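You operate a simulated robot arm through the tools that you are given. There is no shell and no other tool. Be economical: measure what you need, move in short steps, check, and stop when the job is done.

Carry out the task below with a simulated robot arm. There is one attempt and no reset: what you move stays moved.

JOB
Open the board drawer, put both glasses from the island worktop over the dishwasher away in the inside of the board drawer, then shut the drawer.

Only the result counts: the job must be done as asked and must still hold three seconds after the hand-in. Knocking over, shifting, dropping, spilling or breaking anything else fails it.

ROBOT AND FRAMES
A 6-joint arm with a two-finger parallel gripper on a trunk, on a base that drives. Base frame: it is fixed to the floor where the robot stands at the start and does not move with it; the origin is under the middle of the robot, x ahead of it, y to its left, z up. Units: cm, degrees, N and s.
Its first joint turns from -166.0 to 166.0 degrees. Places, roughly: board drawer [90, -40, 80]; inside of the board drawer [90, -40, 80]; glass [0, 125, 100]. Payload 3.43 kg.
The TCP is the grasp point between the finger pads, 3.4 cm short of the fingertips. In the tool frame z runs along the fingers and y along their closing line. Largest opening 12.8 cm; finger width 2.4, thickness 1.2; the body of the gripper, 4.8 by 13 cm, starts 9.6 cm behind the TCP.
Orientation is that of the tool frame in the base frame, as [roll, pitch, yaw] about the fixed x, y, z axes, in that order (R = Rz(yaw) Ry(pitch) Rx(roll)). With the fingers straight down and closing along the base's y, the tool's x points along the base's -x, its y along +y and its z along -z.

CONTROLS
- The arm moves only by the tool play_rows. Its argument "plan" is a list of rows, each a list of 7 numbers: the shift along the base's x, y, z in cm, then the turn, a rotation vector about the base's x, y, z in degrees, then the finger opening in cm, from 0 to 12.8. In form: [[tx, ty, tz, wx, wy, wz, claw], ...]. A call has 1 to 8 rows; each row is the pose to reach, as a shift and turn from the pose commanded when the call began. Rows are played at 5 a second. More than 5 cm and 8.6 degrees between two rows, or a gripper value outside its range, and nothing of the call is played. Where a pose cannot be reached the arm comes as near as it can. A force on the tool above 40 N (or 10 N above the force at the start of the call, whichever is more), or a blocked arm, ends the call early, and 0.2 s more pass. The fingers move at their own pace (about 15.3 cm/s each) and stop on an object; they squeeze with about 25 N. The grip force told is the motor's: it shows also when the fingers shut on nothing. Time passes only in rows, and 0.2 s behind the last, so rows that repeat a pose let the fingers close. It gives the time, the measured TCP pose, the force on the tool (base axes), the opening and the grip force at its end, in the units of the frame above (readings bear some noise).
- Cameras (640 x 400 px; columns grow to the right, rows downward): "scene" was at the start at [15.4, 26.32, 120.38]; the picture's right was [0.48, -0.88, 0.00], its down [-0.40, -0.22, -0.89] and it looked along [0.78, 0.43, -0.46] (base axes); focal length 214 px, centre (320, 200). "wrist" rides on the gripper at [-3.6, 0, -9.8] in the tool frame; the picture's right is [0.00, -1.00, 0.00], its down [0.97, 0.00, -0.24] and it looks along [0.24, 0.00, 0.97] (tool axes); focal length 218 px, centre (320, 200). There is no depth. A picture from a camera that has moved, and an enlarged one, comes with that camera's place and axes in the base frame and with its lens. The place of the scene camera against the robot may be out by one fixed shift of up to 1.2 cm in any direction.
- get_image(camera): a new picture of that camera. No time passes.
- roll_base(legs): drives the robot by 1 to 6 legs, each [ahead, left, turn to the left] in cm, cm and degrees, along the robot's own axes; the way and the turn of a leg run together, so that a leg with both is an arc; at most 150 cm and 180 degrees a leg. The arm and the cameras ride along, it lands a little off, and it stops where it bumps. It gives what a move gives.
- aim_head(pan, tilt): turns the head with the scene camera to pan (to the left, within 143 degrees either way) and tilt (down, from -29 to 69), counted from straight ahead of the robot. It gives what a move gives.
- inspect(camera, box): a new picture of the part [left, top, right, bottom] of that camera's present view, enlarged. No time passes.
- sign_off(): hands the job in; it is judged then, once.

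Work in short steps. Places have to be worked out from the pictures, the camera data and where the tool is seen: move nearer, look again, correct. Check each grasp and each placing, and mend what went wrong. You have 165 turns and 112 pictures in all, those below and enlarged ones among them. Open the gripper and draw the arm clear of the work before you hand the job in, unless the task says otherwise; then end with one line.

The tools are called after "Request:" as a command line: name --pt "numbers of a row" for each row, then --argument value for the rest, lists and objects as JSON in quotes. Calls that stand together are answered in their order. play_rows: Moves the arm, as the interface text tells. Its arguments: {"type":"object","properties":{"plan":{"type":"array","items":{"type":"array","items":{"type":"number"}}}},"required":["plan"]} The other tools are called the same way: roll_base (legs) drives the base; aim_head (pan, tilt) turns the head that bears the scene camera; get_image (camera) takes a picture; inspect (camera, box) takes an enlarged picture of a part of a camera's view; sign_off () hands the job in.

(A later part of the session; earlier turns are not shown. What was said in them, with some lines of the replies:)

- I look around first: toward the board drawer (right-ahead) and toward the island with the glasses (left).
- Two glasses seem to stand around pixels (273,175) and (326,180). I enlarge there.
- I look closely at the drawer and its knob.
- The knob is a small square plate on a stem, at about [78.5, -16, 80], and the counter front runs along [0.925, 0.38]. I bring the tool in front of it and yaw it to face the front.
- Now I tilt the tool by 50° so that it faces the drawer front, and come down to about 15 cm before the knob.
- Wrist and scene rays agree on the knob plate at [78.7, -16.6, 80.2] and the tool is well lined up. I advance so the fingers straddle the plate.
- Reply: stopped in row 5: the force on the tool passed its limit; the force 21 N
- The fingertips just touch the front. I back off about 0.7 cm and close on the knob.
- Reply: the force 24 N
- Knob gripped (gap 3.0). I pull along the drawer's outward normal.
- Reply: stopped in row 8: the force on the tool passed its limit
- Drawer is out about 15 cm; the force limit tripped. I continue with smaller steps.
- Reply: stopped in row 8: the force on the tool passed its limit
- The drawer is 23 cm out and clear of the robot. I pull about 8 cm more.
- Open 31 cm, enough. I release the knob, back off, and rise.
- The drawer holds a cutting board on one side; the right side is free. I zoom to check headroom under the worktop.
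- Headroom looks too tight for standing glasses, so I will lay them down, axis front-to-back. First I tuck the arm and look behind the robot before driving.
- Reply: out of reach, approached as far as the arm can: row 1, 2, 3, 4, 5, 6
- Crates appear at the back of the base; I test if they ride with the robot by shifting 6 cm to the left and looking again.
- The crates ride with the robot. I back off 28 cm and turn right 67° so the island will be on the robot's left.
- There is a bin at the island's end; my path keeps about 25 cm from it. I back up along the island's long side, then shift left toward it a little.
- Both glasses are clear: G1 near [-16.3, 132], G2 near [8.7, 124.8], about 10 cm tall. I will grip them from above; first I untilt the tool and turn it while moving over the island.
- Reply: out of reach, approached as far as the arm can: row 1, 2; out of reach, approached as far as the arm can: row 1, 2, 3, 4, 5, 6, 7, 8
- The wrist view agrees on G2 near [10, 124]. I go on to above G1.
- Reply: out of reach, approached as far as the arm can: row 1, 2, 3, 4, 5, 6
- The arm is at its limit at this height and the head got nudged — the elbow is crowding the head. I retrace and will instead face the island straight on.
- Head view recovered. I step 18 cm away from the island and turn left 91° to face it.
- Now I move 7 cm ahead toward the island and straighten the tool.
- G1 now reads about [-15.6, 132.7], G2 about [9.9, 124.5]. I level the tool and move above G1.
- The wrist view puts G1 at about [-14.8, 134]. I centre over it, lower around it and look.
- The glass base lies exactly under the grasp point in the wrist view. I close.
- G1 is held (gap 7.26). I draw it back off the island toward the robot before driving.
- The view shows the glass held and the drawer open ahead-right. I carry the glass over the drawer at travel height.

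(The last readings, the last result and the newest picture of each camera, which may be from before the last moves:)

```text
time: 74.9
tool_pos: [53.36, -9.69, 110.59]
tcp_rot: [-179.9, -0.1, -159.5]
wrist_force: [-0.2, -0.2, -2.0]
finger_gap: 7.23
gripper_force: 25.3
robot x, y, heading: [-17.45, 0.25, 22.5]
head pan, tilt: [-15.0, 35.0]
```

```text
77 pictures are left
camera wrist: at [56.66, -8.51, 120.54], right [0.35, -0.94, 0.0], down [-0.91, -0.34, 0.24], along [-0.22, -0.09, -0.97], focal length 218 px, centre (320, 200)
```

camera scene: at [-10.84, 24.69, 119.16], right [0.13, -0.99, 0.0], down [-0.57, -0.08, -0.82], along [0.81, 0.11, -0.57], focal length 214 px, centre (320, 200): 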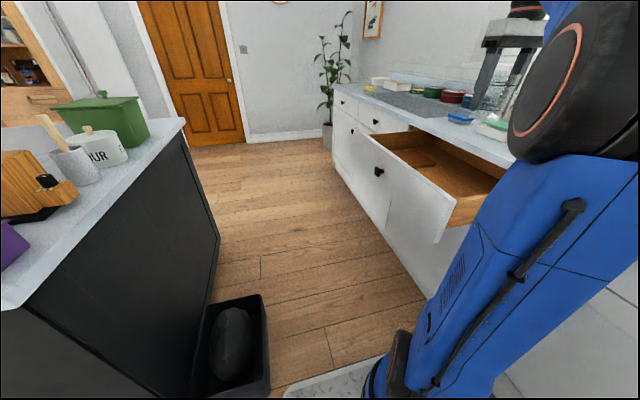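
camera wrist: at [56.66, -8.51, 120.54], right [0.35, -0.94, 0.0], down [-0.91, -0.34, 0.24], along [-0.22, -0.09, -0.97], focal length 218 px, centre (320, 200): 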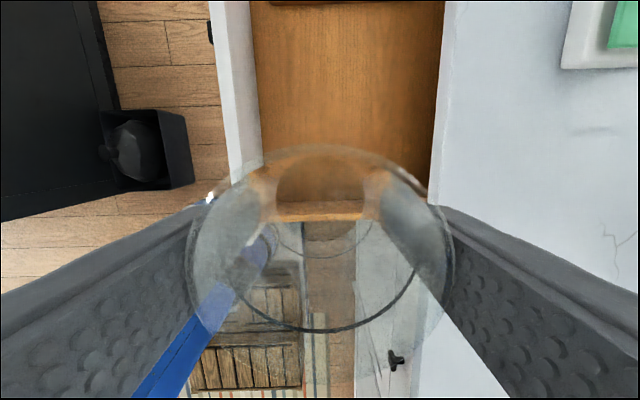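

The wrist view shows the free gap spanning n≈21–44, so I shift 3 cm toward the counter and 2 cm inward, then lower the glass partway in.

Request:
play_rows --pt "3 -2 0 0 0 0 5.5" --pt "3 -2 -4 0 0 0 5.5" --pt "3 -2 -8 0 0 0 5.5" --pt "3 -2 -12 0 0 0 5.5" --pt "3 -2 -16 0 0 0 5.5" --pt "3 -2 -19 0 0 0 5.5"

Request:
get_image --camera "wrist"

Request:
inspect --camera "scene" --box '[380, 60, 580, 260]'

```text
time: 76.3
tool_pos: [56.27, -11.51, 91.43]
tcp_rot: [180.0, 0.0, -159.3]
wrist_force: [-0.7, 0.0, -1.7]
finger_gap: 7.29
gripper_force: 25.0
robot x, y, heading: [-17.91, 0.35, 22.5]
head pan, tilt: [-15.0, 35.0]
```

```text
76 pictures are left
camera wrist: at [59.66, -10.31, 101.3], right [0.35, -0.94, 0.0], down [-0.91, -0.34, 0.24], along [-0.23, -0.08, -0.97], focal length 218 px, centre (320, 200)
```

wrist: 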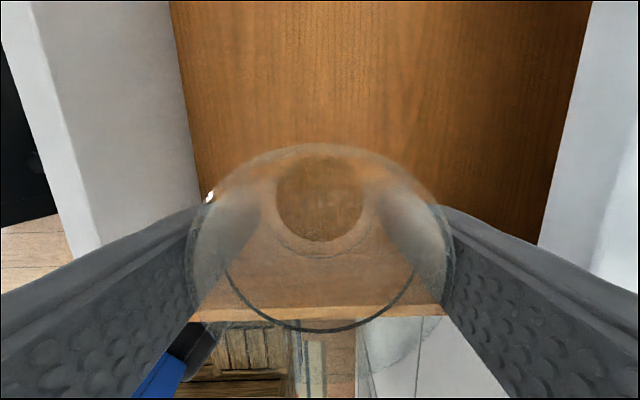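

```text
2.00 times, centred on (480, 160) of scene
camera zoom: at [-10.79, 24.68, 119.16], right [0.13, -0.99, 0.0], down [-0.57, -0.08, -0.82], along [0.81, 0.11, -0.57], focal length 429 px, centre (0, 280)
```

zoom: 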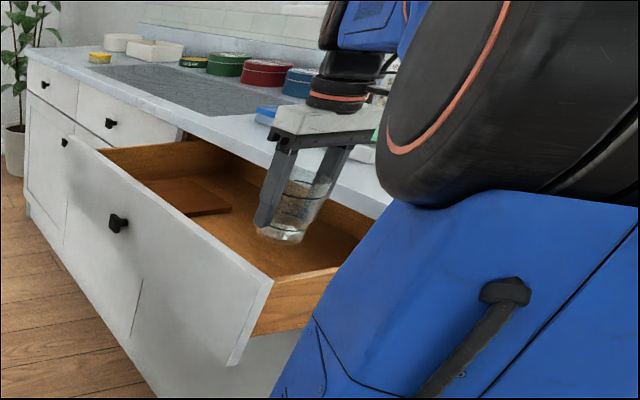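

The glass is well inside the drawer outline. I lower to near the floor, then in small steps to feel contact.

Request:
play_rows --pt "0 0 -3 0 0 0 5.5" --pt "0 0 -6 0 0 0 5.5" --pt "0 0 -7.5 0 0 0 5.5" --pt "0 0 -8 0 0 0 5.5" --pt "0 0 -8 0 0 0 5.5"

Request:
inspect --camera "scene" --box '[440, 110, 580, 210]'

```text
time: 77.5
tool_pos: [56.43, -11.71, 83.42]
tcp_rot: [180.0, -0.1, -159.4]
wrist_force: [0.2, 0.1, -1.6]
finger_gap: 7.25
gripper_force: 25.4
robot x, y, heading: [-17.79, 0.06, 22.8]
head pan, tilt: [-15.0, 35.0]
```

```text
4.00 times, centred on (510, 160) of scene
camera zoom: at [-10.78, 24.67, 119.16], right [0.13, -0.99, 0.0], down [-0.57, -0.08, -0.82], along [0.81, 0.11, -0.57], focal length 858 px, centre (-440, 360)
```

zoom: 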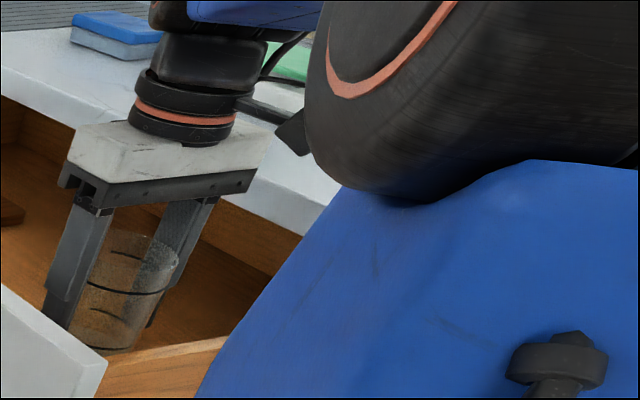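

No contact yet (force unchanged). I keep lowering in small steps until the vertical force changes.

Request:
play_rows --pt "0 0 -0.4 0 0 0 5.5" --pt "0 0 -0.8 0 0 0 5.5" --pt "0 0 -1.0 0 0 0 5.5"

Request:
play_rows --pt "0 0 -0.3 0 0 0 5.5" --pt "0 0 -0.6 0 0 0 5.5" --pt "0 0 -0.6 0 0 0 5.5"

Request:
play_rows --pt "0 0 -0.3 0 0 0 5.5" --pt "0 0 -0.6 0 0 0 5.5" --pt "0 0 -0.6 0 0 0 5.5"

```text
time: 78.3
tool_pos: [56.47, -11.69, 82.35]
tcp_rot: [180.0, 0.1, -159.4]
wrist_force: [-0.3, 0.2, -2.3]
finger_gap: 7.24
gripper_force: 25.1
robot x, y, heading: [-17.97, -0.01, 22.6]
head pan, tilt: [-15.0, 35.0]
```

```text
time: 79.1
tool_pos: [56.37, -11.55, 81.91]
tcp_rot: [-180.0, 0.1, -159.5]
wrist_force: [2.5, -0.9, 18.9]
finger_gap: 7.27
gripper_force: 24.9
robot x, y, heading: [-17.77, 0.0, 22.7]
head pan, tilt: [-15.0, 35.0]
```

```text
time: 79.5
tool_pos: [56.3, -11.64, 81.92]
tcp_rot: [-179.8, 0.2, -159.5]
wrist_force: [-4.3, -1.7, 14.7]
finger_gap: 7.27
gripper_force: 24.9
robot x, y, heading: [-18.0, 0.54, 22.5]
head pan, tilt: [-15.0, 35.0]
stopped in row 2: the force on the tool passed its limit (the readings are from after the stop); the commanded pose is now the measured one
```

Contact at TCP z≈82, so the drawer floor is at about 76.5. I release and rise.

Request:
play_rows --pt "0 0 0.1 0 0 0 8" --pt "0 0 0.1 0 0 0 10.5" --pt "0 0 0.1 0 0 0 10.5" --pt "0 0 4 0 0 0 10.5" --pt "0 0 9 0 0 0 10.5" --pt "0 0 14 0 0 0 10.5" --pt "0 0 19 0 0 0 10.5" --pt "0 0 24 0 0 0 10.5"

Request:
get_image --camera "scene"

Request:
get_image --camera "wrist"

```text
time: 81.3
tool_pos: [56.27, -11.63, 105.84]
tcp_rot: [-179.9, 0.1, -159.3]
wrist_force: [0.5, 0.1, 0.6]
finger_gap: 10.49
gripper_force: 0.0
robot x, y, heading: [-17.85, 0.52, 22.5]
head pan, tilt: [-15.0, 35.0]
```

```text
73 pictures are left
camera scene: at [-10.78, 24.67, 119.16], right [0.13, -0.99, 0.0], down [-0.57, -0.08, -0.82], along [0.81, 0.11, -0.57], focal length 214 px, centre (320, 200)
```

scene: 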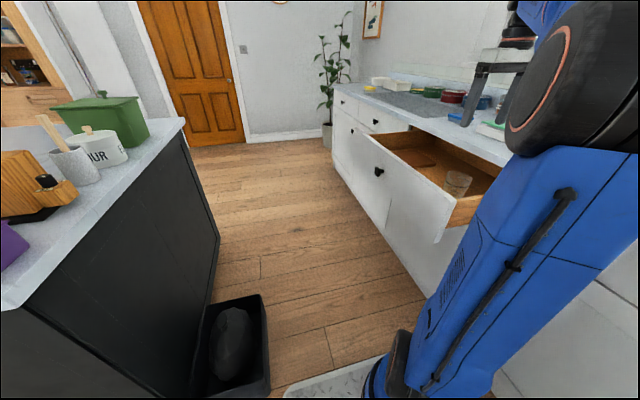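

```text
72 pictures are left
camera wrist: at [59.57, -10.37, 115.73], right [0.35, -0.94, 0.0], down [-0.91, -0.34, 0.24], along [-0.22, -0.09, -0.97], focal length 218 px, centre (320, 200)
```

wrist: 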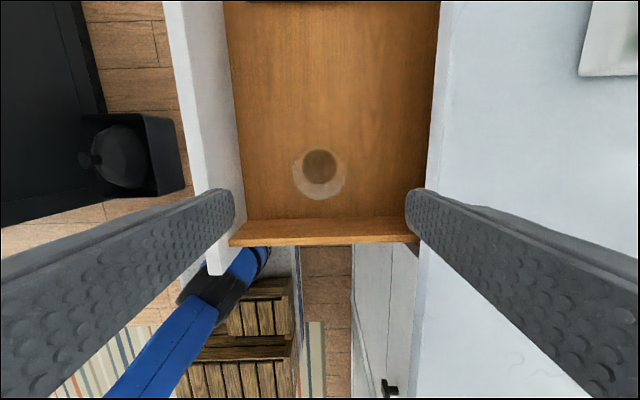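

G1 stands in the drawer. I retract the arm and drive back along the same way for G2.

Request:
play_rows --pt "-4 3 2 0 0 0 12.8" --pt "-8 6 3 0 0 0 12.8" --pt "-12 9 4 0 0 0 12.8" --pt "-16 12 4 0 0 0 12.8" --pt "-20 14.8 4 0 0 0 12.8" --pt "-24 17.7 4 0 0 0 12.8" --pt "-28 20.5 4 0 0 0 12.8"

Request:
play_rows --pt "-4 3 0 0 0 0 12.8" --pt "-8 6 0 0 0 0 12.8" --pt "-12 9 0 0 0 0 12.8" --pt "-16 12 0 0 0 0 12.8" --pt "-20 14.8 0 0 0 0 12.8" --pt "-23 16.5 0 0 0 0 12.8"

```text
refused: row 1 steps farther than a row can; nothing moved
```

```text
time: 82.7
tool_pos: [33.48, 5.09, 105.75]
tcp_rot: [-179.9, 0.1, -159.4]
wrist_force: [-0.6, 0.4, 0.6]
finger_gap: 12.81
gripper_force: 0.1
robot x, y, heading: [-17.65, 0.33, 22.9]
head pan, tilt: [-15.0, 35.0]
```

The first call was refused, the second ran well. I finish the retraction and then drive.

Request:
play_rows --pt "-3.8 2.9 1 0 0 0 12.8" --pt "-7.6 5.8 2 0 0 0 12.8" --pt "-11.4 8.6 3 0 0 0 12.8" --pt "-15.2 11.4 4 0 0 0 12.8" --pt "-19 14.2 4.5 0 0 0 12.8" --pt "-22.8 17 4.5 0 0 0 12.8" --pt "-26.5 19.8 4.5 0 0 0 12.8"

Request:
roll_base --legs '[[-6, 0, 0], [0, 50, 0], [0, 50, 0]]'

Request:
aim_head --pan 0 --tilt 35

Request:
get_image --camera "scene"

```text
time: 84.3
tool_pos: [11.48, 25.0, 110.3]
tcp_rot: [-179.8, 0.1, -172.7]
wrist_force: [-5.5, 1.4, 0.4]
finger_gap: 12.79
gripper_force: 0.1
robot x, y, heading: [-18.1, 0.14, 22.5]
head pan, tilt: [-15.0, 35.0]
```

```text
time: 90.3
tool_pos: [-38.13, 114.9, 110.2]
tcp_rot: [-179.9, 0.1, -158.8]
wrist_force: [1.0, -0.6, 0.6]
finger_gap: 12.81
gripper_force: 0.0
robot x, y, heading: [-62.1, 89.76, 23.6]
head pan, tilt: [-15.0, 35.0]
```

```text
time: 91.1
tool_pos: [-38.08, 114.88, 110.27]
tcp_rot: [-179.8, 0.1, -158.8]
wrist_force: [0.3, -0.7, 0.7]
finger_gap: 12.8
gripper_force: 0.0
robot x, y, heading: [-62.54, 90.01, 23.3]
head pan, tilt: [0.0, 35.0]
```

```text
71 pictures are left
camera scene: at [-56.22, 116.73, 119.16], right [0.4, -0.92, 0.0], down [-0.53, -0.23, -0.82], along [0.75, 0.32, -0.57], focal length 214 px, centre (320, 200)
```

scene: 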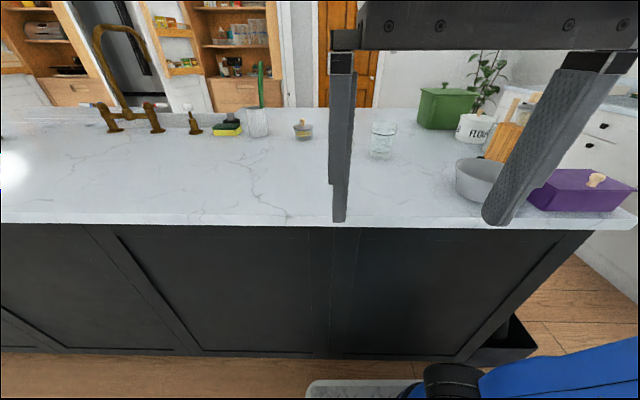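

G2 is at about [11, 124.2]. I move above it.

Request:
play_rows --pt "4.7 0.9 0 0 0 0 12.8" --pt "9.4 1.8 0 0 0 0 12.8" --pt "14.1 2.7 0 0 0 0 12.8" --pt "18.8 3.6 0 0 0 0 12.8" --pt "23.5 4.5 0 0 0 0 12.8" --pt "28.2 5.4 0 0 0 0 12.8"

Request:
play_rows --pt "4.7 0.9 0 0 0 0 12.8" --pt "9.4 1.8 0 0 0 0 12.8" --pt "14.1 2.7 0 0 0 0 12.8" --pt "18.8 3.6 0 0 0 0 12.8" --pt "20.8 4 0 0 0 0 12.8"

Request:
get_image --camera "wrist"

```text
time: 92.5
tool_pos: [-9.98, 120.07, 110.28]
tcp_rot: [-179.9, 0.2, -158.8]
wrist_force: [-0.6, -0.9, 0.4]
finger_gap: 12.81
gripper_force: 0.1
robot x, y, heading: [-62.46, 90.27, 23.5]
head pan, tilt: [0.0, 35.0]
```

```text
time: 93.7
tool_pos: [10.79, 124.23, 110.12]
tcp_rot: [-179.9, 0.2, -158.7]
wrist_force: [-0.4, -0.3, -0.2]
finger_gap: 12.81
gripper_force: 0.0
robot x, y, heading: [-62.0, 90.54, 23.5]
head pan, tilt: [0.0, 35.0]
```

```text
70 pictures are left
camera wrist: at [14.11, 125.57, 120.12], right [0.36, -0.93, 0.0], down [-0.91, -0.35, 0.24], along [-0.22, -0.09, -0.97], focal length 218 px, centre (320, 200)
```

wrist: 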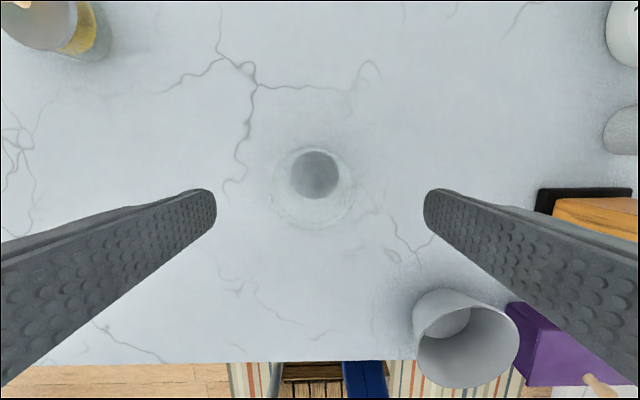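

The base is almost exactly below; I correct 0.5 cm, lower to z 97.5 and check.

Request:
play_rows --pt "-0.2 0.45 0 0 0 0 12.8" --pt "-0.2 0.45 -4.2 0 0 0 12.8" --pt "-0.2 0.45 -8.4 0 0 0 12.8" --pt "-0.2 0.45 -12.6 0 0 0 12.8"

Request:
get_image --camera "wrist"

```text
time: 94.7
tool_pos: [10.51, 124.61, 97.66]
tcp_rot: [-180.0, 0.1, -158.9]
wrist_force: [-0.7, -0.4, -0.3]
finger_gap: 12.82
gripper_force: 0.1
robot x, y, heading: [-62.04, 90.07, 23.3]
head pan, tilt: [0.0, 35.0]
```

```text
69 pictures are left
camera wrist: at [13.84, 125.95, 107.6], right [0.36, -0.93, 0.0], down [-0.91, -0.35, 0.24], along [-0.22, -0.09, -0.97], focal length 218 px, centre (320, 200)
```

wrist: 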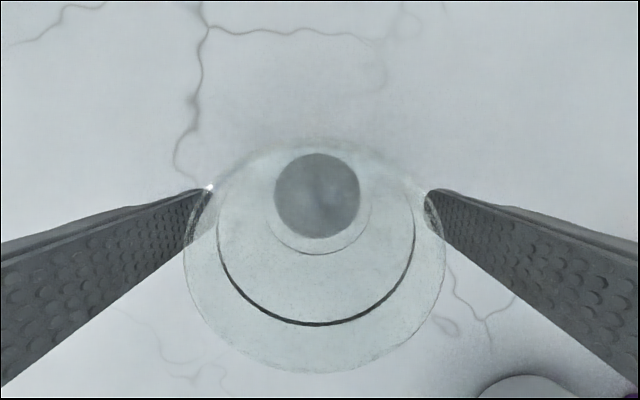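

Well centred. I close and lift.

Request:
play_rows --pt "0 0 -0.1 0 0 0 9" --pt "0 0 -0.1 0 0 0 7" --pt "0 0 -0.1 0 0 0 5.5" --pt "0 0 -0.1 0 0 0 5.5"

Request:
play_rows --pt "0 0 2 0 0 0 5.5" --pt "0 0 5 0 0 0 5.5" --pt "0 0 9 0 0 0 5.5" --pt "0 0 12.8 0 0 0 5.5"

Request:
get_image --camera "scene"

```text
time: 95.7
tool_pos: [10.62, 124.67, 97.65]
tcp_rot: [-179.8, 0.0, -158.9]
wrist_force: [0.1, 1.4, 0.2]
finger_gap: 7.19
gripper_force: 25.3
robot x, y, heading: [-62.27, 89.74, 23.4]
head pan, tilt: [0.0, 35.0]
```

```text
time: 96.7
tool_pos: [10.85, 124.7, 110.21]
tcp_rot: [-179.8, 0.1, -158.8]
wrist_force: [0.0, 0.8, -2.1]
finger_gap: 7.19
gripper_force: 25.3
robot x, y, heading: [-62.39, 89.72, 23.4]
head pan, tilt: [0.0, 35.0]
```

```text
68 pictures are left
camera scene: at [-56.21, 116.75, 119.16], right [0.4, -0.92, 0.0], down [-0.53, -0.23, -0.82], along [0.75, 0.33, -0.57], focal length 214 px, centre (320, 200)
```

scene: 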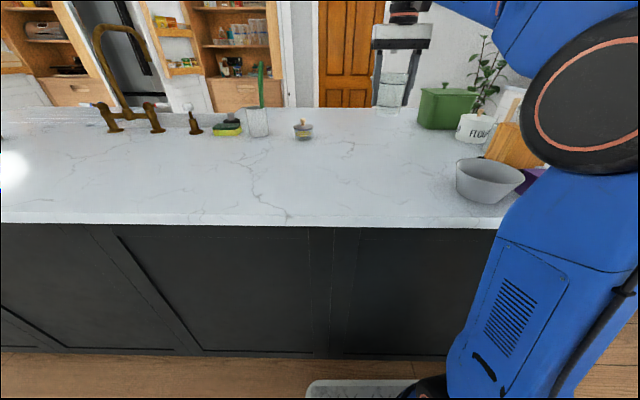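

G2 held. I retract it off the island and drive back to the drawer.

Request:
play_rows --pt "-4.7 -0.9 0 0 0 0 5.5" --pt "-9.4 -1.8 0 0 0 0 5.5" --pt "-14.1 -2.7 0 0 0 0 5.5" --pt "-18.8 -3.6 0 0 0 0 5.5" --pt "-23.5 -4.5 0 0 0 0 5.5" --pt "-28.2 -5.4 0 0 0 0 5.5"

Request:
play_rows --pt "-4.7 -0.9 0 0 0 0 5.5" --pt "-9.4 -1.8 0 0 0 0 5.5" --pt "-14.1 -2.7 0 0 0 0 5.5" --pt "-18.8 -3.6 0 0 0 0 5.5" --pt "-20.8 -4 0 0 0 0 5.5"

Request:
roll_base --legs '[[0, -50, 0], [0, -50, 0], [6, 0, -0.9]]'

Request:
aim_head --pan -15 --tilt 35

Request:
get_image --camera "scene"

```text
time: 98.1
tool_pos: [-17.73, 119.21, 110.37]
tcp_rot: [-179.8, 0.1, -158.8]
wrist_force: [0.7, 0.5, -2.5]
finger_gap: 7.21
gripper_force: 24.7
robot x, y, heading: [-62.66, 89.93, 23.2]
head pan, tilt: [0.0, 35.0]
```

```text
time: 99.3
tool_pos: [-38.53, 115.43, 110.3]
tcp_rot: [-179.9, 0.1, -158.8]
wrist_force: [0.6, 0.1, -2.6]
finger_gap: 7.21
gripper_force: 25.4
robot x, y, heading: [-62.19, 89.9, 23.2]
head pan, tilt: [0.0, 35.0]
```

```text
time: 105.4
tool_pos: [7.37, 25.23, 110.36]
tcp_rot: [-179.9, 0.1, -159.4]
wrist_force: [0.0, -0.2, -2.2]
finger_gap: 7.21
gripper_force: 25.2
robot x, y, heading: [-16.34, 0.12, 22.8]
head pan, tilt: [0.0, 35.0]
```

```text
time: 106.2
tool_pos: [7.19, 25.27, 110.3]
tcp_rot: [-179.8, 0.1, -159.4]
wrist_force: [0.5, -0.8, -2.6]
finger_gap: 7.18
gripper_force: 25.2
robot x, y, heading: [-16.54, 0.29, 22.7]
head pan, tilt: [-15.0, 35.0]
```

```text
67 pictures are left
camera scene: at [-9.79, 24.58, 119.16], right [0.13, -0.99, 0.0], down [-0.57, -0.08, -0.82], along [0.81, 0.11, -0.57], focal length 214 px, centre (320, 200)
```

scene: 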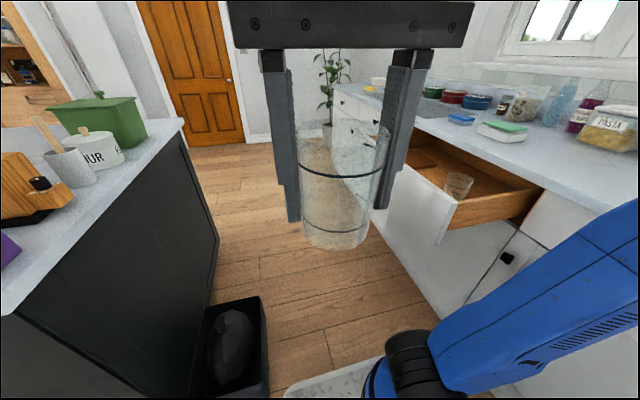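

Glass 1 still stands. I carry G2 over its place at about [67.2, -7].

Request:
play_rows --pt "4.3 -2.3 0 0 0 0 5.5" --pt "8.6 -4.6 0 0 0 0 5.5" --pt "12.9 -6.9 0 0 0 0 5.5" --pt "17.2 -9.2 0 0 0 0 5.5" --pt "21.5 -11.5 0 0 0 0 5.5" --pt "25.8 -13.8 0 0 0 0 5.5" --pt "30.1 -16.1 0 0 0 0 5.5"

Request:
play_rows --pt "4.3 -2.3 0 0 0 0 5.5" --pt "8.6 -4.6 0 0 0 0 5.5" --pt "12.9 -6.9 0 0 0 0 5.5" --pt "17.2 -9.2 0 0 0 0 5.5" --pt "21.5 -11.5 0 0 0 0 5.5" --pt "25.8 -13.8 0 0 0 0 5.5" --pt "29.9 -16.1 0 0 0 0 5.5"

Request:
get_image --camera "wrist"

```text
time: 107.8
tool_pos: [37.04, 10.23, 110.35]
tcp_rot: [-179.8, 0.1, -156.7]
wrist_force: [0.9, -6.9, -1.7]
finger_gap: 7.19
gripper_force: 25.7
robot x, y, heading: [-17.02, -0.11, 22.7]
head pan, tilt: [-15.0, 35.0]
```

```text
time: 109.4
tool_pos: [67.47, -6.92, 110.65]
tcp_rot: [-179.8, 0.2, -159.4]
wrist_force: [-0.3, 0.0, -0.2]
finger_gap: 7.21
gripper_force: 25.4
robot x, y, heading: [-16.79, 0.29, 22.8]
head pan, tilt: [-15.0, 35.0]
```

```text
66 pictures are left
camera wrist: at [70.68, -5.7, 120.48], right [0.35, -0.94, 0.0], down [-0.91, -0.34, 0.24], along [-0.22, -0.09, -0.97], focal length 218 px, centre (320, 200)
```

wrist: 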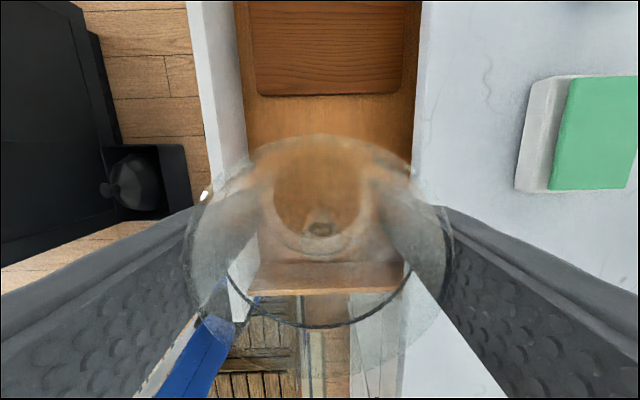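

Space is clear between glass 1 and the board. I lower to just above the drawer floor.

Request:
play_rows --pt "0 0 -5 0 0 0 5.5" --pt "0 0 -10 0 0 0 5.5" --pt "0 0 -15 0 0 0 5.5" --pt "0 0 -19 0 0 0 5.5"

Request:
get_image --camera "scene"

Request:
play_rows --pt "0 0 -3 0 0 0 5.5" --pt "0 0 -6 0 0 0 5.5" --pt "0 0 -8 0 0 0 5.5" --pt "0 0 -8.7 0 0 0 5.5" --pt "0 0 -8.9 0 0 0 5.5" --pt "0 0 -9.2 0 0 0 5.5" --pt "0 0 -9.5 0 0 0 5.5"

```text
time: 110.4
tool_pos: [67.25, -6.82, 91.33]
tcp_rot: [-179.8, 0.2, -159.4]
wrist_force: [0.5, -0.2, -1.4]
finger_gap: 7.19
gripper_force: 25.4
robot x, y, heading: [-16.83, 0.12, 22.8]
head pan, tilt: [-15.0, 35.0]
```

```text
65 pictures are left
camera scene: at [-9.79, 24.57, 119.16], right [0.13, -0.99, 0.0], down [-0.57, -0.08, -0.82], along [0.81, 0.11, -0.57], focal length 214 px, centre (320, 200)
```

scene: 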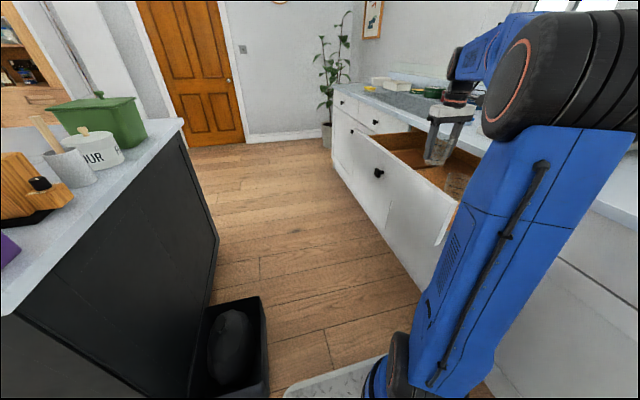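

```text
time: 112.0
tool_pos: [67.4, -6.91, 81.86]
tcp_rot: [-179.8, 0.3, -159.3]
wrist_force: [5.4, 2.6, 20.7]
finger_gap: 7.18
gripper_force: 25.1
robot x, y, heading: [-16.64, 0.39, 22.8]
head pan, tilt: [-15.0, 35.0]
```

Contact reached. I release, rise and look.

Request:
play_rows --pt "0 0 0.2 0 0 0 8" --pt "0 0 0.2 0 0 0 10.5" --pt "0 0 0.2 0 0 0 10.5" --pt "0 0 4 0 0 0 10.5" --pt "0 0 9 0 0 0 10.5" --pt "0 0 14 0 0 0 10.5" --pt "0 0 19 0 0 0 10.5" --pt "0 0 24 0 0 0 10.5"

Request:
get_image --camera "wrist"

```text
time: 113.8
tool_pos: [67.2, -7.03, 106.0]
tcp_rot: [-179.9, 0.1, -159.6]
wrist_force: [-0.2, 0.7, 0.1]
finger_gap: 10.48
gripper_force: 0.1
robot x, y, heading: [-17.06, 0.36, 22.7]
head pan, tilt: [-15.0, 35.0]
```

```text
64 pictures are left
camera wrist: at [70.44, -5.87, 115.82], right [0.35, -0.94, 0.0], down [-0.91, -0.34, 0.24], along [-0.22, -0.09, -0.97], focal length 218 px, centre (320, 200)
```

wrist: 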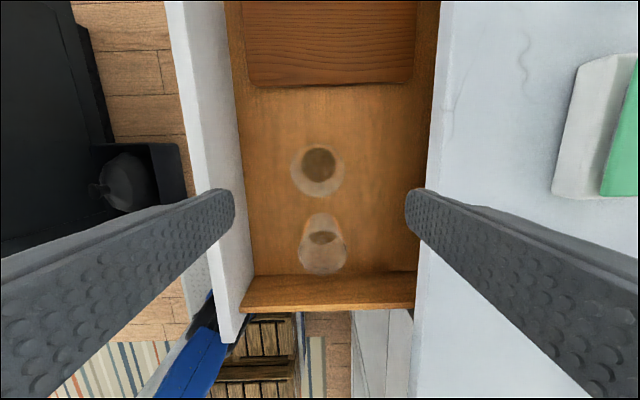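

Both glasses stand in the drawer. I move the arm out in front of the drawer, turning it to face the knob again.

Request:
play_rows --pt "-1.4 3.5 0 0 0 -8 8" --pt "-2.8 7 0 0 0 -16 8" --pt "-4.2 10.5 0 0 0 -24 8" --pt "-5.6 14 0 0 0 -32 8" --pt "-7 17.5 0 0 0 -40 8" --pt "-8.4 21 0 0 0 -48 8" --pt "-9 24.5 0 0 0 -56 8" --pt "-9 28 0 0 0 -64 8"

Request:
play_rows --pt "0 1 0 0 0 -8 8" --pt "0 2 0 0 0 -16 8" --pt "0 3 0 0 0 -24 8"

Request:
aim_head --pan -20 --tilt 30

Request:
get_image --camera "scene"

```text
time: 115.6
tool_pos: [58.3, 20.89, 105.85]
tcp_rot: [-180.0, 0.1, 136.4]
wrist_force: [0.3, -0.1, -0.6]
finger_gap: 8.01
gripper_force: 0.1
robot x, y, heading: [-16.76, 0.19, 22.6]
head pan, tilt: [-15.0, 35.0]
```

```text
time: 116.4
tool_pos: [58.38, 23.95, 105.95]
tcp_rot: [-179.8, 0.2, 112.4]
wrist_force: [0.2, 0.4, -0.5]
finger_gap: 8.0
gripper_force: 0.0
robot x, y, heading: [-17.07, 0.15, 22.8]
head pan, tilt: [-15.0, 35.0]
```

```text
time: 117.0
tool_pos: [58.24, 24.06, 106.02]
tcp_rot: [-179.9, 0.1, 112.6]
wrist_force: [0.2, 0.6, -0.2]
finger_gap: 7.97
gripper_force: 0.1
robot x, y, heading: [-16.55, -0.01, 22.7]
head pan, tilt: [-20.0, 30.0]
```

```text
63 pictures are left
camera scene: at [-9.49, 23.82, 119.94], right [0.05, -1.0, 0.0], down [-0.5, -0.02, -0.87], along [0.86, 0.04, -0.5], focal length 214 px, centre (320, 200)
```

scene: 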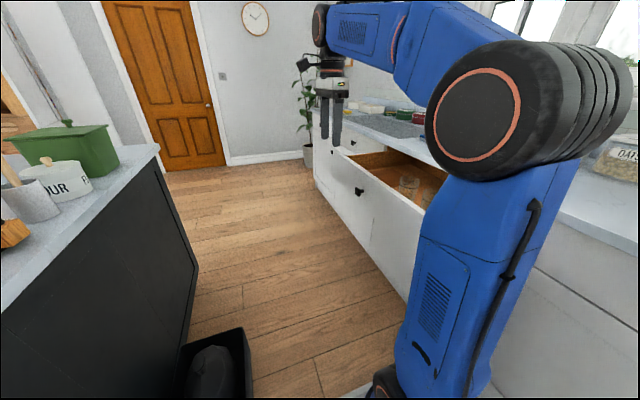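

I tilt the tool toward the front and lower it, so the wrist camera can look in under the worktop edge.

Request:
play_rows --pt "0.2 -0.4 -2.5 -7.7 -3.2 0 8" --pt "0.4 -0.8 -5 -15.4 -6.4 0 8" --pt "0.6 -1.2 -7.5 -23.1 -9.6 0 8" --pt "0.6 -1.2 -10 -30.8 -12.8 0 8" --pt "0.6 -1.2 -12.5 -38.5 -16 0 8" --pt "0.6 -1.2 -15 -46.2 -19.2 0 8" --pt "0.6 -1.2 -17.5 -53.9 -22.4 0 8" --pt "0.6 -1.2 -20 -61.6 -25.6 0 8"

Request:
get_image --camera "wrist"

```text
time: 118.8
tool_pos: [58.81, 22.6, 85.58]
tcp_rot: [179.9, 66.9, 112.3]
wrist_force: [-0.8, 0.6, 1.3]
finger_gap: 8.0
gripper_force: 0.0
robot x, y, heading: [-16.42, 0.15, 22.9]
head pan, tilt: [-20.0, 30.0]
```

```text
62 pictures are left
camera wrist: at [55.92, 29.61, 92.88], right [-0.92, -0.38, 0.0], down [-0.23, 0.56, -0.8], along [0.3, -0.74, -0.6], focal length 218 px, centre (320, 200)
```

wrist: 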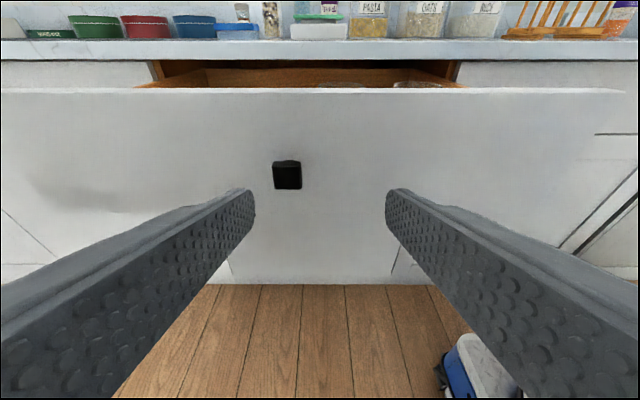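

Very useful view; I enlarge the slot where the glass rims show.

Request:
inspect --camera "wrist" --box '[300, 30, 480, 110]'

```text
3.56 times, centred on (390, 70) of wrist
camera zoom: at [55.92, 29.61, 92.88], right [-0.92, -0.38, 0.0], down [-0.23, 0.56, -0.8], along [0.3, -0.74, -0.6], focal length 776 px, centre (71, 662)
```

zoom: 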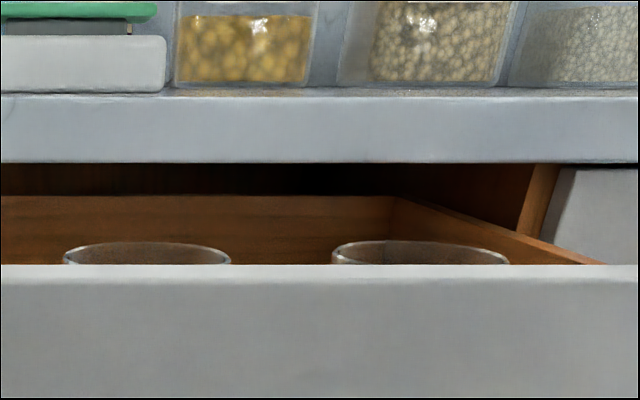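

Measured: rims at z≈86.7, level with the drawer's back wall, below the worktop underside (89.2) — they fit. Now I restore the 50° tilt and approach the knob as before.

Request:
play_rows --pt "1.7 -1 -1.2 5.3 2.2 0 8" --pt "3.4 -2 -2.4 10.6 4.4 0 8" --pt "5 -3.1 -3.6 15.8 6.5 0 8" --pt "5.8 -5 -4.3 15.8 6.5 0 8" --pt "6.6 -7 -5 15.8 6.5 0 8" --pt "7.2 -8.4 -5.4 15.8 6.5 0 8"

Request:
get_image --camera "wrist"

```text
time: 120.2
tool_pos: [66.06, 14.31, 80.31]
tcp_rot: [-179.9, 49.7, 112.4]
wrist_force: [0.5, 0.0, 0.0]
finger_gap: 8.0
gripper_force: 0.2
robot x, y, heading: [-16.94, 0.04, 22.7]
head pan, tilt: [-20.0, 30.0]
```

```text
60 pictures are left
camera wrist: at [64.11, 19.14, 89.5], right [-0.92, -0.38, 0.0], down [-0.31, 0.75, -0.59], along [0.22, -0.54, -0.81], focal length 218 px, centre (320, 200)
```

wrist: 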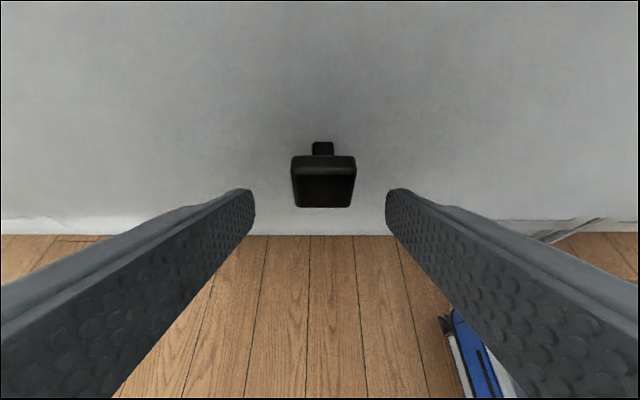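

Aligned. I advance 0.4 cm and grip the knob.

Request:
play_rows --pt "0.15 -0.38 0 0 0 0 8" --pt "0.15 -0.38 0 0 0 0 4" --pt "0.15 -0.38 0 0 0 0 1.5" --pt "0.15 -0.38 0 0 0 0 1.5"

```text
time: 121.2
tool_pos: [66.17, 13.94, 80.34]
tcp_rot: [-179.8, 49.7, 112.5]
wrist_force: [-13.6, -5.6, -3.3]
finger_gap: 2.99
gripper_force: 45.5
robot x, y, heading: [-16.88, 0.15, 22.6]
head pan, tilt: [-20.0, 30.0]
```

Knob gripped. I push the drawer in gently with soft starts and stops.

Request:
play_rows --pt "0.11 -0.28 0 0 0 0 1.5" --pt "0.38 -0.92 0 0 0 0 1.5" --pt "0.76 -1.85 0 0 0 0 1.5" --pt "1.18 -2.87 0 0 0 0 1.5" --pt "1.6 -3.9 0 0 0 0 1.5" --pt "2.0 -4.9 0 0 0 0 1.5" --pt "2.28 -5.55 0 0 0 0 1.5" --pt "2.4 -5.85 0 0 0 0 1.5"

Request:
get_image --camera "scene"

```text
time: 123.0
tool_pos: [68.41, 8.13, 80.39]
tcp_rot: [-179.9, 49.8, 112.5]
wrist_force: [-27.0, -9.1, -27.4]
finger_gap: 3.0
gripper_force: 45.2
robot x, y, heading: [-16.71, 0.16, 22.8]
head pan, tilt: [-20.0, 30.0]
```

```text
59 pictures are left
camera scene: at [-9.47, 23.79, 119.95], right [0.05, -1.0, 0.0], down [-0.5, -0.02, -0.87], along [0.86, 0.04, -0.5], focal length 214 px, centre (320, 200)
```

scene: 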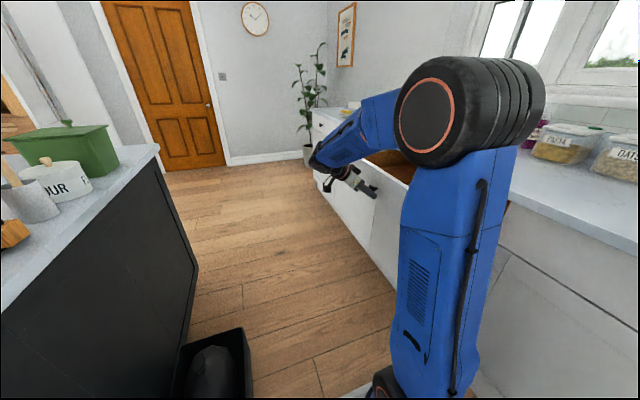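

It moves but some side and vertical force built up; I relax the pose a little and continue.

Request:
play_rows --pt "-0.1 -0.4 -0.15 0 0 0 1.5" --pt "0.2 -1.0 -0.2 0 0 0 1.5" --pt "0.58 -1.9 -0.2 0 0 0 1.5" --pt "1.0 -2.95 -0.2 0 0 0 1.5" --pt "1.42 -4 -0.2 0 0 0 1.5" --pt "1.82 -5 -0.2 0 0 0 1.5" --pt "2.1 -5.65 -0.2 0 0 0 1.5" --pt "2.22 -5.95 -0.2 0 0 0 1.5"

```text
time: 124.8
tool_pos: [70.96, 2.34, 80.4]
tcp_rot: [179.8, 49.9, 112.3]
wrist_force: [12.6, 5.7, 35.8]
finger_gap: 2.97
gripper_force: 45.3
robot x, y, heading: [-16.78, 0.36, 22.7]
head pan, tilt: [-20.0, 30.0]
```

Slightly over-corrected; I trim back by about half and go on.

Request:
play_rows --pt "0.17 -0.25 0.11 0 0 0 1.5" --pt "0.5 -1.05 0.11 0 0 0 1.5" --pt "1.0 -2.25 0.11 0 0 0 1.5" --pt "1.5 -3.45 0.11 0 0 0 1.5" --pt "2.0 -4.7 0.11 0 0 0 1.5" --pt "2.5 -5.9 0.11 0 0 0 1.5" --pt "2.85 -6.75 0.11 0 0 0 1.5" --pt "2.98 -7.05 0.11 0 0 0 1.5"

Request:
get_image --camera "scene"

```text
time: 126.6
tool_pos: [73.7, -4.72, 80.31]
tcp_rot: [-180.0, 49.8, 112.6]
wrist_force: [15.9, 6.9, 29.0]
finger_gap: 2.98
gripper_force: 45.1
robot x, y, heading: [-16.53, 0.45, 22.5]
head pan, tilt: [-20.0, 30.0]
```

```text
58 pictures are left
camera scene: at [-9.54, 23.85, 119.94], right [0.05, -1.0, 0.0], down [-0.5, -0.02, -0.87], along [0.87, 0.04, -0.5], focal length 214 px, centre (320, 200)
```

scene: 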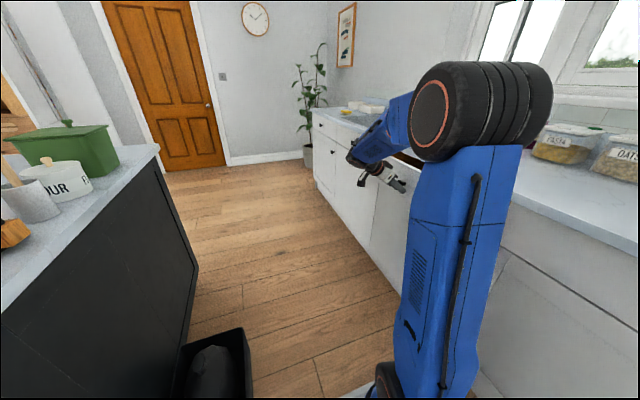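

Glasses have passed under the worktop edge with no obstruction. I trim and push on.

Request:
play_rows --pt "0.18 -0.25 0.1 0 0 0 1.5" --pt "0.5 -1.05 0.1 0 0 0 1.5" --pt "1.0 -2.25 0.1 0 0 0 1.5" --pt "1.5 -3.45 0.1 0 0 0 1.5" --pt "2.0 -4.7 0.1 0 0 0 1.5" --pt "2.5 -5.9 0.1 0 0 0 1.5" --pt "2.85 -6.75 0.1 0 0 0 1.5" --pt "2.98 -7.05 0.1 0 0 0 1.5"

Request:
play_rows --pt "0.1 -0.2 0 0 0 0 1.5" --pt "0.3 -0.75 0 0 0 0 1.5" --pt "0.6 -1.4 0 0 0 0 1.5" --pt "0.85 -2.0 0 0 0 0 1.5" --pt "1.05 -2.5 0 0 0 0 1.5" --pt "1.2 -2.9 0 0 0 0 1.5" --pt "1.35 -3.3 0 0 0 0 1.5"

Request:
get_image --camera "wrist"

```text
time: 128.4
tool_pos: [76.72, -11.84, 80.36]
tcp_rot: [-180.0, 49.8, 112.4]
wrist_force: [4.5, 3.8, 12.6]
finger_gap: 2.99
gripper_force: 44.5
robot x, y, heading: [-17.05, 0.14, 22.9]
head pan, tilt: [-20.0, 30.0]
```

```text
time: 129.9
tool_pos: [77.78, -14.55, 80.42]
tcp_rot: [-179.9, 49.7, 112.4]
wrist_force: [-9.7, 5.1, 8.4]
finger_gap: 3.01
gripper_force: 44.6
robot x, y, heading: [-17.35, -0.3, 22.4]
head pan, tilt: [-20.0, 30.0]
stopped in row 7: the force on the tool passed its limit (the readings are from after the stop); the commanded pose is now the measured one
```

```text
57 pictures are left
camera wrist: at [75.84, -9.81, 89.53], right [-0.93, -0.38, 0.0], down [-0.31, 0.75, -0.58], along [0.22, -0.54, -0.81], focal length 218 px, centre (320, 200)
```

wrist: 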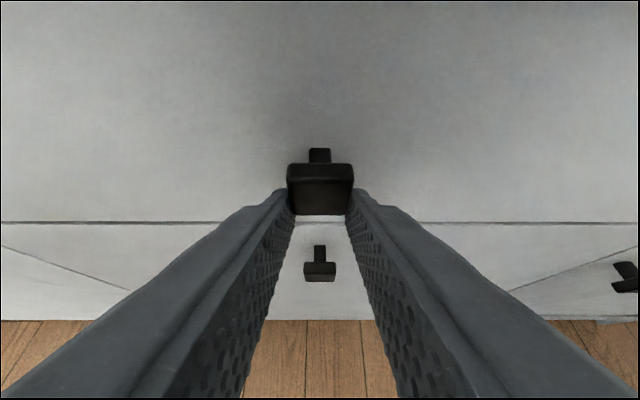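

The view matches the shut one. I nudge 0.3 cm more, then release and back off.

Request:
play_rows --pt "0.06 -0.14 0 0 0 0 1.5" --pt "0.12 -0.3 0 0 0 0 1.5"

Request:
play_rows --pt "0 0 0 0 0 0 8" --pt "0 0 0 0 0 0 8" --pt "-0.8 1.9 0.3 0 0 0 8" --pt "-2.2 5.5 1 0 0 0 8" --pt "-3.8 9.2 3 0 0 0 8" --pt "-5.5 13 5 0 0 0 8" --pt "-6.5 15.5 9 0 0 0 8" --pt "-7 17 13 0 0 0 8"

Request:
get_image --camera "wrist"

Request:
get_image --camera "scene"

```text
time: 130.5
tool_pos: [77.84, -14.49, 80.33]
tcp_rot: [-179.8, 49.7, 112.5]
wrist_force: [-9.2, 8.4, 9.9]
finger_gap: 3.01
gripper_force: 45.0
robot x, y, heading: [-16.96, 0.11, 22.8]
head pan, tilt: [-20.0, 30.0]
stopped in row 2: the force on the tool passed its limit (the readings are from after the stop); the commanded pose is now the measured one
```

```text
time: 132.3
tool_pos: [70.77, 2.59, 93.04]
tcp_rot: [-179.7, 49.6, 112.6]
wrist_force: [0.5, -0.1, 1.0]
finger_gap: 7.99
gripper_force: 0.1
robot x, y, heading: [-16.75, 0.09, 22.7]
head pan, tilt: [-20.0, 30.0]
```

```text
56 pictures are left
camera wrist: at [68.78, 7.26, 102.27], right [-0.92, -0.38, 0.0], down [-0.31, 0.75, -0.58], along [0.22, -0.54, -0.81], focal length 218 px, centre (320, 200)
```

wrist: 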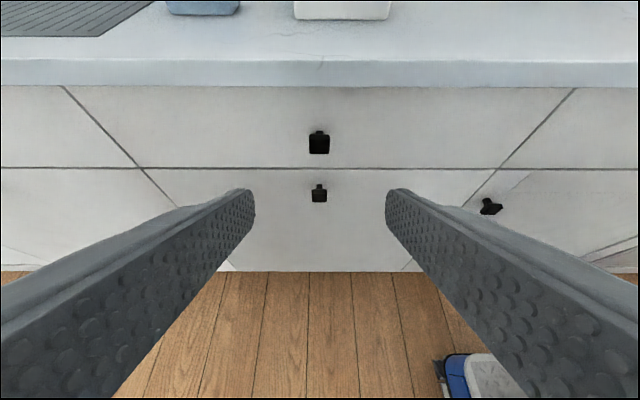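

```text
55 pictures are left
camera scene: at [-9.55, 23.87, 119.94], right [0.05, -1.0, 0.0], down [-0.5, -0.02, -0.87], along [0.86, 0.04, -0.5], focal length 214 px, centre (320, 200)
```

scene: 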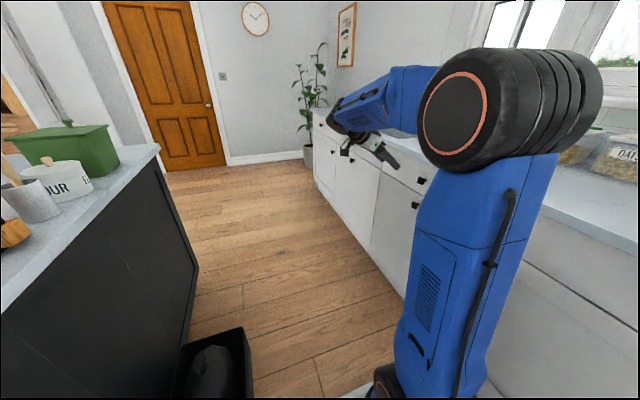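

The drawer is flush and shut with both glasses inside; the gripper is open and clear. I hand in.

Request:
sign_off

```text
The job is handed in.
```

Job handed in: both glasses are in the board drawer and the drawer is shut. They were upright when I last saw them, before closing.
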